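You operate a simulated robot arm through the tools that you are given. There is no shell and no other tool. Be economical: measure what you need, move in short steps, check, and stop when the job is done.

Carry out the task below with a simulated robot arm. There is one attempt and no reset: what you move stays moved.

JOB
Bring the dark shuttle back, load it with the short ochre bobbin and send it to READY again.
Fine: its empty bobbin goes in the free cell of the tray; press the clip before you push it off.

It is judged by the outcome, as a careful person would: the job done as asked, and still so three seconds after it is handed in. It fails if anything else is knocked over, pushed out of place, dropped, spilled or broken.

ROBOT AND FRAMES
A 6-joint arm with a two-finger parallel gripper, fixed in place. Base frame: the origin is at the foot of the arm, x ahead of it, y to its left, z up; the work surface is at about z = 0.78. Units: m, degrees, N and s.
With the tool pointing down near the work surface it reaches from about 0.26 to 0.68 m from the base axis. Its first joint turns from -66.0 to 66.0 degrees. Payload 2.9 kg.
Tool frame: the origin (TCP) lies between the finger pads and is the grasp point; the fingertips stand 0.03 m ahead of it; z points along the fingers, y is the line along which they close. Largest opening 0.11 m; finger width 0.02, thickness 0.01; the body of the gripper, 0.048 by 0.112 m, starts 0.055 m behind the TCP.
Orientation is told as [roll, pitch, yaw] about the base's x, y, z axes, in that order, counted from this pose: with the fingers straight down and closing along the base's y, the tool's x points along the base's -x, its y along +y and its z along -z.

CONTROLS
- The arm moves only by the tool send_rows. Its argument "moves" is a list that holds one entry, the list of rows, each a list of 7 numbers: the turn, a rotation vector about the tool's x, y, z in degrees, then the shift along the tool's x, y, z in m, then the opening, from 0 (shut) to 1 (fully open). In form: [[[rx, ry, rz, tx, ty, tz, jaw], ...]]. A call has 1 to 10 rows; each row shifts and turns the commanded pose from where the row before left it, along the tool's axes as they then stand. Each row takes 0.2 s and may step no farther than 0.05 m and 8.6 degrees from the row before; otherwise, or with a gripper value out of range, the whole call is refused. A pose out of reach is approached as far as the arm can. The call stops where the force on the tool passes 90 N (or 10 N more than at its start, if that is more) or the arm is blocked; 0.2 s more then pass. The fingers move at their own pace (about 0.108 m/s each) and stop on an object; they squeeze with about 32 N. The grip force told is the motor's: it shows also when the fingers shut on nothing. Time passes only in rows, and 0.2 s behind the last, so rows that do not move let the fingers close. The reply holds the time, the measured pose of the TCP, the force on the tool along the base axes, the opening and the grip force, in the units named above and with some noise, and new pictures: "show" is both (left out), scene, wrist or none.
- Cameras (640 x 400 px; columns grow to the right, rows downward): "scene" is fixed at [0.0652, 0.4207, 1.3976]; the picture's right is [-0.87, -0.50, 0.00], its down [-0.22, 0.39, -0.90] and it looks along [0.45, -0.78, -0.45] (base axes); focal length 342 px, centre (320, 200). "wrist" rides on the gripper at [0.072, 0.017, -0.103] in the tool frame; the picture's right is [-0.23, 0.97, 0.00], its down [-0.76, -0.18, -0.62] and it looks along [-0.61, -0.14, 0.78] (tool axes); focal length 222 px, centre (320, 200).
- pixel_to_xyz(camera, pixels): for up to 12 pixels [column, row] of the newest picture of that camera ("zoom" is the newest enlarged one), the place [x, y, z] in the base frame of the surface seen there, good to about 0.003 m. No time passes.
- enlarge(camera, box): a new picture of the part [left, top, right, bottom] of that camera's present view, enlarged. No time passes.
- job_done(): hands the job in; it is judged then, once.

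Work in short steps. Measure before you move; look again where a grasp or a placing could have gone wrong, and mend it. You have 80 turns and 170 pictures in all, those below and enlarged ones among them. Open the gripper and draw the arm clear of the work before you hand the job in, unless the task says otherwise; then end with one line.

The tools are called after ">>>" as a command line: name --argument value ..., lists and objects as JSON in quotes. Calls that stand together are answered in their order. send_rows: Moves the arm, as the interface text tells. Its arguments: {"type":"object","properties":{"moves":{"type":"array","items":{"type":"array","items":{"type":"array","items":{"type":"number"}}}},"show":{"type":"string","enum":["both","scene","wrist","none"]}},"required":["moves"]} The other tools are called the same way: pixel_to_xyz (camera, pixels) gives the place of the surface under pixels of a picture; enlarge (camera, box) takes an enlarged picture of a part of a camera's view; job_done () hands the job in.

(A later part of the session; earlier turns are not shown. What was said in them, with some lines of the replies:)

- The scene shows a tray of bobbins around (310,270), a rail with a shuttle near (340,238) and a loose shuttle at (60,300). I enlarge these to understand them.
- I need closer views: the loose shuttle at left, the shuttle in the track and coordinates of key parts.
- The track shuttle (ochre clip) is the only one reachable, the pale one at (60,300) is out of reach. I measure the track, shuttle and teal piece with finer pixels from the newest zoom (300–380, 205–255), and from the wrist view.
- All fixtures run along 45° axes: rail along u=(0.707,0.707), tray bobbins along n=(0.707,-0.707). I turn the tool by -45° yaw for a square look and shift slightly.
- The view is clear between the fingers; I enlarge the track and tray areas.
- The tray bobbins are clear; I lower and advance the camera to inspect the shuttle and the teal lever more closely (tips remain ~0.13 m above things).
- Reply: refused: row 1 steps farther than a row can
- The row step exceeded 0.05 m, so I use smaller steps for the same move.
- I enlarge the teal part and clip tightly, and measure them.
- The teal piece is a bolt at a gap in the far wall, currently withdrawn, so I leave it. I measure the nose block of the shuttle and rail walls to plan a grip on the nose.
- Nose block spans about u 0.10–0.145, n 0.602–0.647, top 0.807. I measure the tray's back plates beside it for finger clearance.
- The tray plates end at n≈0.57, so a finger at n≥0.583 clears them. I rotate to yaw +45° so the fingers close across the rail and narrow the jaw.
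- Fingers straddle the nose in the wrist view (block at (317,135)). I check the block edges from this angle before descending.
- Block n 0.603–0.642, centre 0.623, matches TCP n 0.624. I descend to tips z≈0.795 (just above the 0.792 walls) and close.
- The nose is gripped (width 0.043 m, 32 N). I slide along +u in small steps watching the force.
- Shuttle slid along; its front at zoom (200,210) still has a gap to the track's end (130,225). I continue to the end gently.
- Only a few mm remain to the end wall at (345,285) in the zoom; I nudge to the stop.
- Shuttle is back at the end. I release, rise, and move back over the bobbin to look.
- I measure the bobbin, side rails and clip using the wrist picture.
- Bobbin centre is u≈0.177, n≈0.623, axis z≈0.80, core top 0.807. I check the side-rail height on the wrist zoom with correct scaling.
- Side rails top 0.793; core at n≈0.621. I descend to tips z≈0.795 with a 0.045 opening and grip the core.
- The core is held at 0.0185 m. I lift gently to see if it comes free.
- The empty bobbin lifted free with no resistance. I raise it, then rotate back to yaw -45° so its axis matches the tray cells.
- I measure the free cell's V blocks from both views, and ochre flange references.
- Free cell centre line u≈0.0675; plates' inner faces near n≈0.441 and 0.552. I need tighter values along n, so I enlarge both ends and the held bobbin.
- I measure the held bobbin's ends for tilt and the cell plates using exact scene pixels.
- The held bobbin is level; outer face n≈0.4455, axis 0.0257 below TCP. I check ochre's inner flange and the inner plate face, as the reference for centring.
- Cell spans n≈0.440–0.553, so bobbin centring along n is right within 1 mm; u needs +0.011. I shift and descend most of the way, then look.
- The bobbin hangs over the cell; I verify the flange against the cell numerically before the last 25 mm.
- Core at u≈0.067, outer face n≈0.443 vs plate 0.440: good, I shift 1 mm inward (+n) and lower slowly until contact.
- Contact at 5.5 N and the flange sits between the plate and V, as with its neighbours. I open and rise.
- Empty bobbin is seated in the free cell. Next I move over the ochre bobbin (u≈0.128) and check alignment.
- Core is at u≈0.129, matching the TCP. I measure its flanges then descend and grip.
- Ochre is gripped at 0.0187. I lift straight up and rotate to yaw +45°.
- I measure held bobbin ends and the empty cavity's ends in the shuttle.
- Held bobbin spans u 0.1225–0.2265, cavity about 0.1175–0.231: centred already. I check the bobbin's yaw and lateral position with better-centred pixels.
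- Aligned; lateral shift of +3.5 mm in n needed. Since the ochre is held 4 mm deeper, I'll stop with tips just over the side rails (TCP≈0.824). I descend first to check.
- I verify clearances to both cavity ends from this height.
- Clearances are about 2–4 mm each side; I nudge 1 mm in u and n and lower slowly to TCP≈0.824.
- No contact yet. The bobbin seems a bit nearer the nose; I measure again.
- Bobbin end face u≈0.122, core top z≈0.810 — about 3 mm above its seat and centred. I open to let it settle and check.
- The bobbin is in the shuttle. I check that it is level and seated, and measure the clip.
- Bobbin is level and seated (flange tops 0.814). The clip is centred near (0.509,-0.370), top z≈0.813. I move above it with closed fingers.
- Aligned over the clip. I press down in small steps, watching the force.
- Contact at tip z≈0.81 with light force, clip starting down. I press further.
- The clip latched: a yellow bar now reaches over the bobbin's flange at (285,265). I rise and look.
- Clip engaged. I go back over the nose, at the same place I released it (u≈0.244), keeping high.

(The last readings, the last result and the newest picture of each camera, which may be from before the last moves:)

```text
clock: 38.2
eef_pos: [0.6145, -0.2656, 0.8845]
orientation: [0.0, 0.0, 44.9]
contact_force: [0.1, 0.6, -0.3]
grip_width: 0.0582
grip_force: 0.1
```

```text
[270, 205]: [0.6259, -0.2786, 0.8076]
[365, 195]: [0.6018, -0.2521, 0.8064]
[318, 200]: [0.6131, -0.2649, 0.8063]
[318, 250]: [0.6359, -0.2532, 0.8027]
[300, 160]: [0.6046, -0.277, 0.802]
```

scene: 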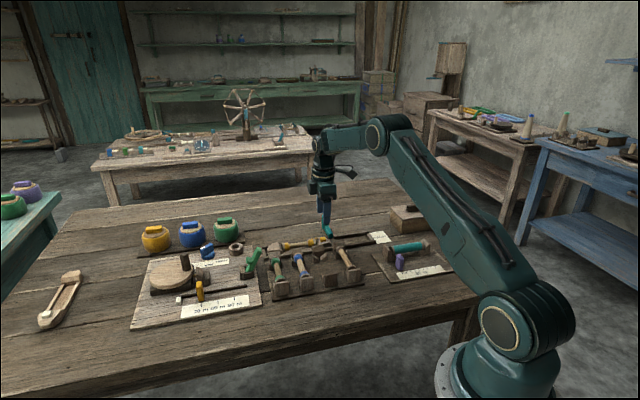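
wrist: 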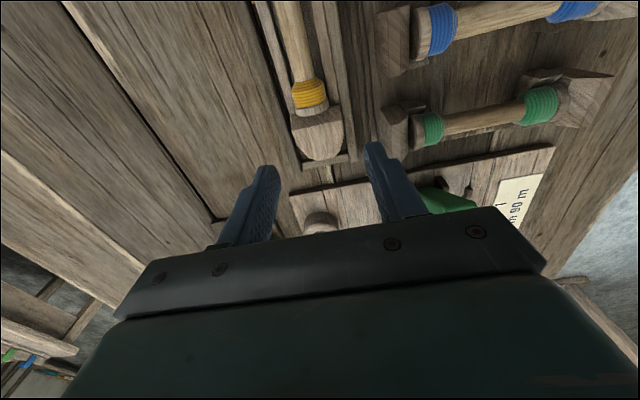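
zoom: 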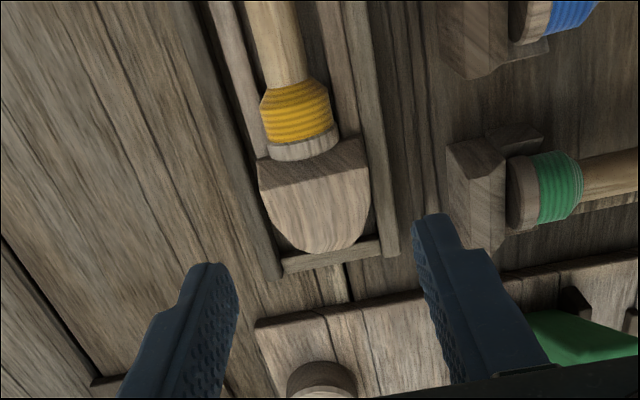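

Nose centre n≈0.622, matches. I descend, grip and start sliding toward READY.

>>> send_rows --moves '[[[0, 0, 0, 0.002, 0, 0.03, 0.53], [0, 0, 0, 0, 0, 0.03, 0.53], [0, 0, 0, 0, 0, 0, 0.53], [0, 0, 0, 0, 0, 0, 0.3], [0, 0, 0, 0, 0, 0, 0.3], [0, 0, 0, 0, 0, 0, 0.3], [0, 0, 0, 0.01, 0, 0, 0.3], [0, 0, 0, 0.015, 0, 0, 0.3], [0, 0, 0, 0.015, 0, 0, 0.3]]]' --show "wrist"

>>> enlarge --camera "scene" --box '[250, 210, 378, 280]'

```text
clock: 40.2
eef_pos: [0.5856, -0.2957, 0.8234]
orientation: [-0.3, 0.0, 45.1]
contact_force: [16.9, -9.2, 0.6]
grip_width: 0.0431
grip_force: 32.2
```

wrist: 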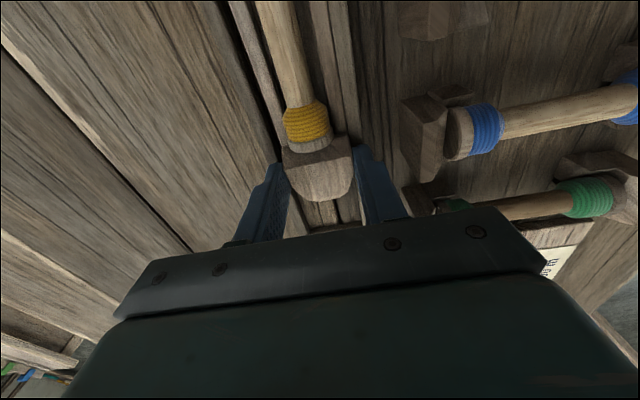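

```text
5.00 times, centred on (314, 245) of scene
```

zoom: 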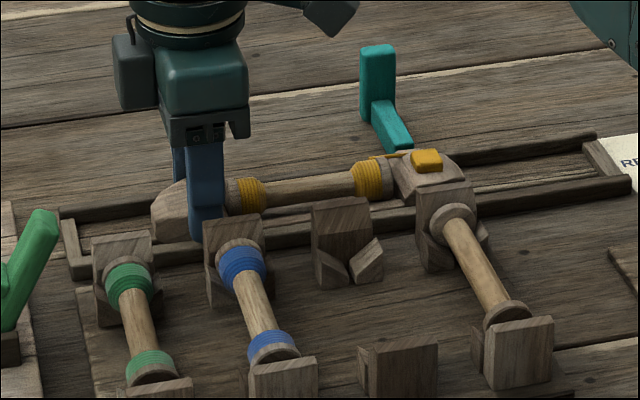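

A lateral force of ~18 N (along n) showed up while moving; I pause to see if it persists.

>>> send_rows --moves '[[[0, 0, 0, 0, 0, 0, 0.3], [0, 0, 0, 0, 0, 0, 0.3]]]' --show "scene"

>>> enlarge --camera "scene" --box '[310, 215, 366, 250]'

```text
clock: 40.8
eef_pos: [0.5841, -0.2945, 0.8255]
orientation: [-0.3, -0.1, 45.1]
contact_force: [18.5, -9.0, 4.0]
grip_width: 0.0431
grip_force: 32.1
```

scene: 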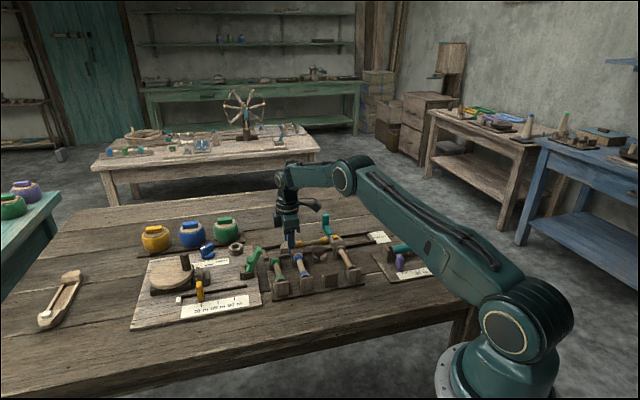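

```text
11.43 times, centred on (338, 232) of scene
```

zoom: 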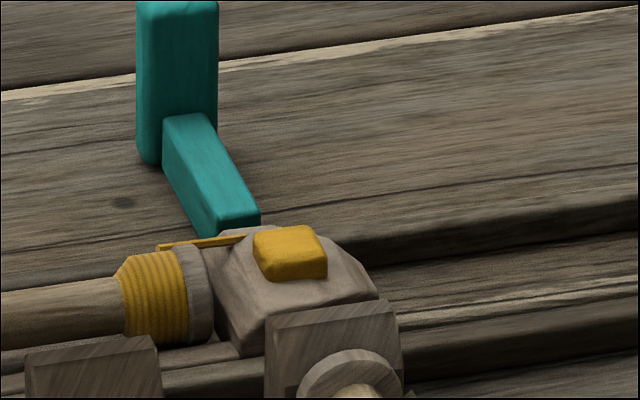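

The force persists, consistent with my grip being ~1 mm off to -n while the rail guides the shuttle. I shift 1.5 mm toward +n and recheck.

>>> send_rows --moves '[[[0, 0, 0, 0, -0.0015, 0, 0.3], [0, 0, 0, 0, 0, 0, 0.3]]]' --show "none"

```text
clock: 41.4
eef_pos: [0.5852, -0.2948, 0.8232]
orientation: [0.1, 0.0, 45.0]
contact_force: [6.6, -1.3, 6.9]
grip_width: 0.0431
grip_force: 31.4
```

Force fell to ~6 N. I slide on towards READY in two parts.

>>> send_rows --moves '[[[0, 0, 0, 0.012, -0.0005, 0, 0.3], [0, 0, 0, 0.012, 0, 0, 0.3], [0, 0, 0, 0.012, 0, 0, 0.3], [0, 0, 0, 0.012, 0, 0, 0.3]]]' --show "none"

>>> enlarge --camera "scene" --box '[290, 210, 386, 270]'

```text
clock: 42.4
eef_pos: [0.5517, -0.3314, 0.823]
orientation: [0.0, 0.0, 45.1]
contact_force: [1.5, 1.8, 7.1]
grip_width: 0.0431
grip_force: 32.1
```

```text
6.67 times, centred on (338, 240) of scene
```

zoom: 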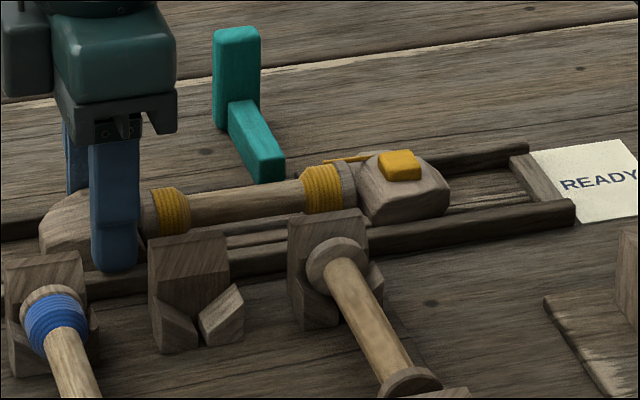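

Sliding well; ~0.044 m left. I continue, slowing toward the end wall.

>>> send_rows --moves '[[[0, 0, 0, 0.012, 0, 0, 0.3], [0, 0, 0, 0.012, 0, 0, 0.3], [0, 0, 0, 0.01, 0, 0, 0.3], [0, 0, 0, 0.006, 0, 0, 0.3], [0, 0, 0, 0, 0, 0, 0.3]]]' --show "none"

>>> enlarge --camera "scene" --box '[300, 205, 396, 265]'

```text
clock: 43.6
eef_pos: [0.5229, -0.3596, 0.8238]
orientation: [0.1, 0.0, 45.0]
contact_force: [0.1, 0.2, -0.2]
grip_width: 0.043
grip_force: 31.2
```

```text
6.67 times, centred on (348, 235) of scene
```

zoom: 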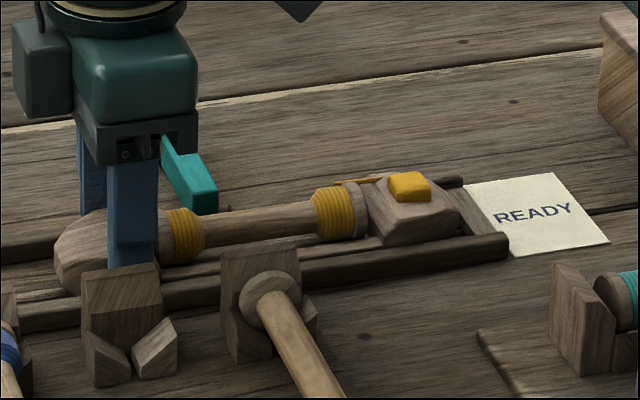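

Clip now at scene column ≈361.2 versus 361.9 originally: about 2–3 mm short. I nudge until it meets the end.

>>> send_rows --moves '[[[0, 0, 0, 0.0015, 0, 0, 0.3], [0, 0, 0, 0.0015, 0, 0, 0.3], [0, 0, 0, 0.001, 0, 0, 0.3], [0, 0, 0, 0, 0, 0, 0.3]]]' --show "none"

>>> enlarge --camera "scene" --box '[300, 205, 380, 255]'

```text
clock: 44.6
eef_pos: [0.5203, -0.3629, 0.8257]
orientation: [0.0, -0.1, 45.0]
contact_force: [-0.2, -1.0, -0.4]
grip_width: 0.0432
grip_force: 32.0
```

```text
8.00 times, centred on (340, 230) of scene
```

zoom: 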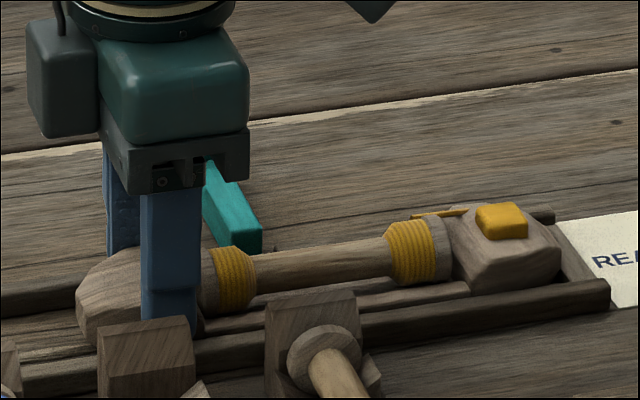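

The shuttle matches its original READY position (about 1–2 mm further towards the end wall). I release, rise and look.

>>> send_rows --moves '[[[0, 0, 0, 0, 0, 0, 0.5], [0, 0, 0, 0, 0, 0, 0.53], [0, 0, 0, 0, 0, -0.03, 0.53], [0, 0, 0, 0, 0, -0.045, 0.53], [0, 0, 0, 0, 0, -0.045, 0.53], [0, 0, 0, 0.035, 0.035, -0.005, 0.53], [0, 0, 0, 0.0, 0.045, -0.01, 0.53], [0, 0, 0, 0.0, 0.045, -0.01, 0.53], [0, 0, 0, 0.0, 0.045, -0.01, 0.53]]]' --show "both"

>>> enlarge --camera "scene" --box '[250, 200, 410, 300]'

>>> enlarge --camera "scene" --box '[300, 205, 380, 255]'

```text
clock: 46.6
eef_pos: [0.375, -0.2672, 0.9829]
orientation: [0.0, -0.1, 45.0]
contact_force: [0.2, 0.2, -0.6]
grip_width: 0.058
grip_force: 0.1
```

scene: 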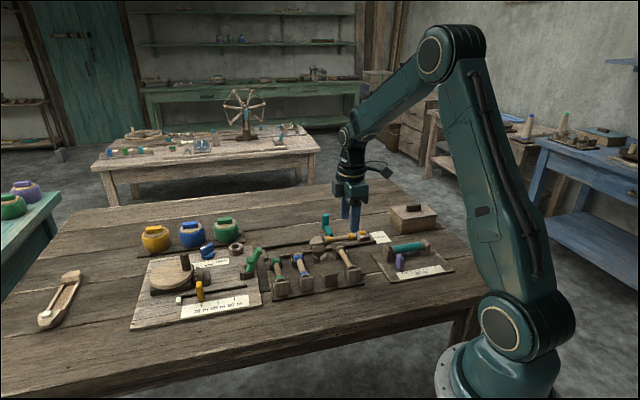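
wrist: 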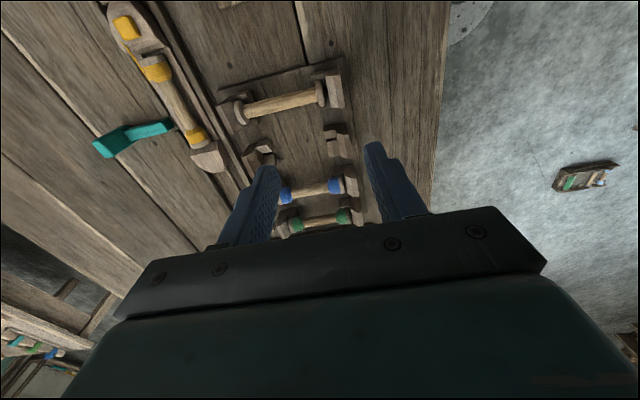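

```text
4.00 times, centred on (330, 250) of scene
```

zoom: 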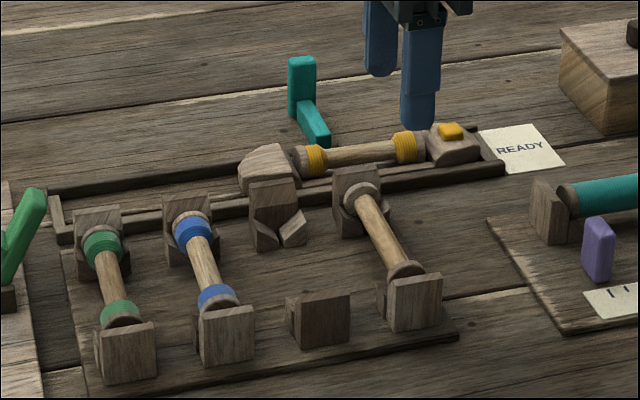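

```text
8.00 times, centred on (340, 230) of scene
```

zoom: 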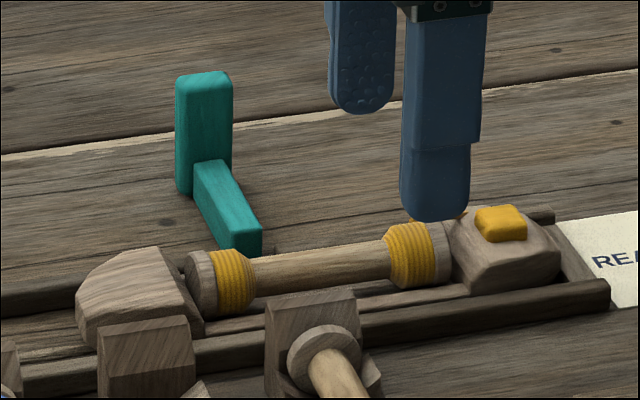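

Everything is in place: ochre loaded and clipped, shuttle at READY, empty bobbin in the tray, and the teal bolt not moved. I open the gripper fully at a clear height and let time pass.

>>> send_rows --moves '[[[0, 0, 0, 0.03, 0.03, -0.02, 1], [0, 0, 0, 0.03, 0.0, -0.03, 1], [0, 0, 0, 0, 0, -0.03, 1], [0, 0, 0, 0, 0, 0, 1], [0, 0, 0, 0, 0, 0, 1]]]' --show "scene"

>>> enlarge --camera "scene" --box '[250, 200, 410, 300]'

```text
clock: 47.8
eef_pos: [0.3116, -0.2889, 1.0616]
orientation: [0.0, 0.0, 45.0]
contact_force: [0.5, 0.4, -0.2]
grip_width: 0.11
grip_force: 0.0
```

scene: 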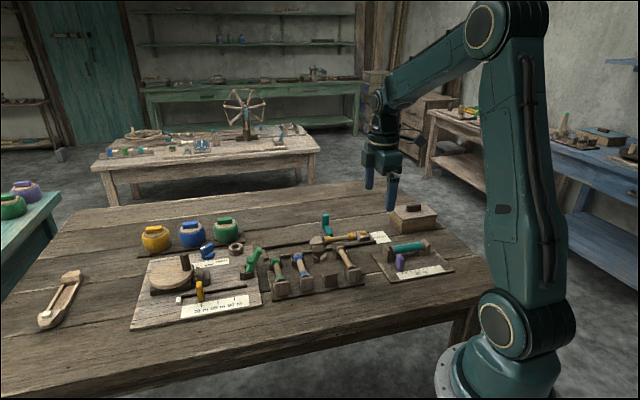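

```text
4.00 times, centred on (330, 250) of scene
```

zoom: 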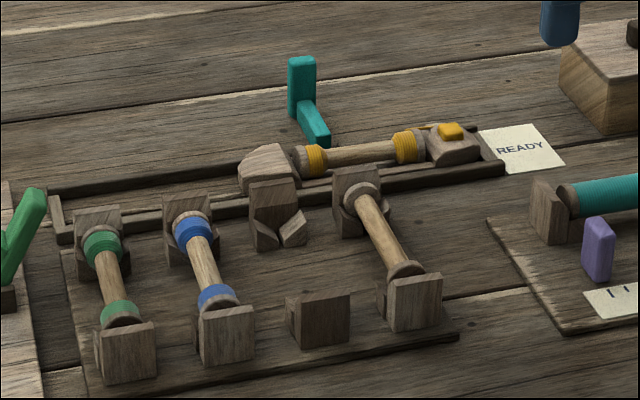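

The picture confirms the final state and the arm is clear, so I hand in.

>>> job_done

```text
The job is handed in.
```

The shuttle is back at READY with the ochre bobbin loaded and its clip pressed, the empty bobbin is in what was the tray's free cell, and nothing else was moved.
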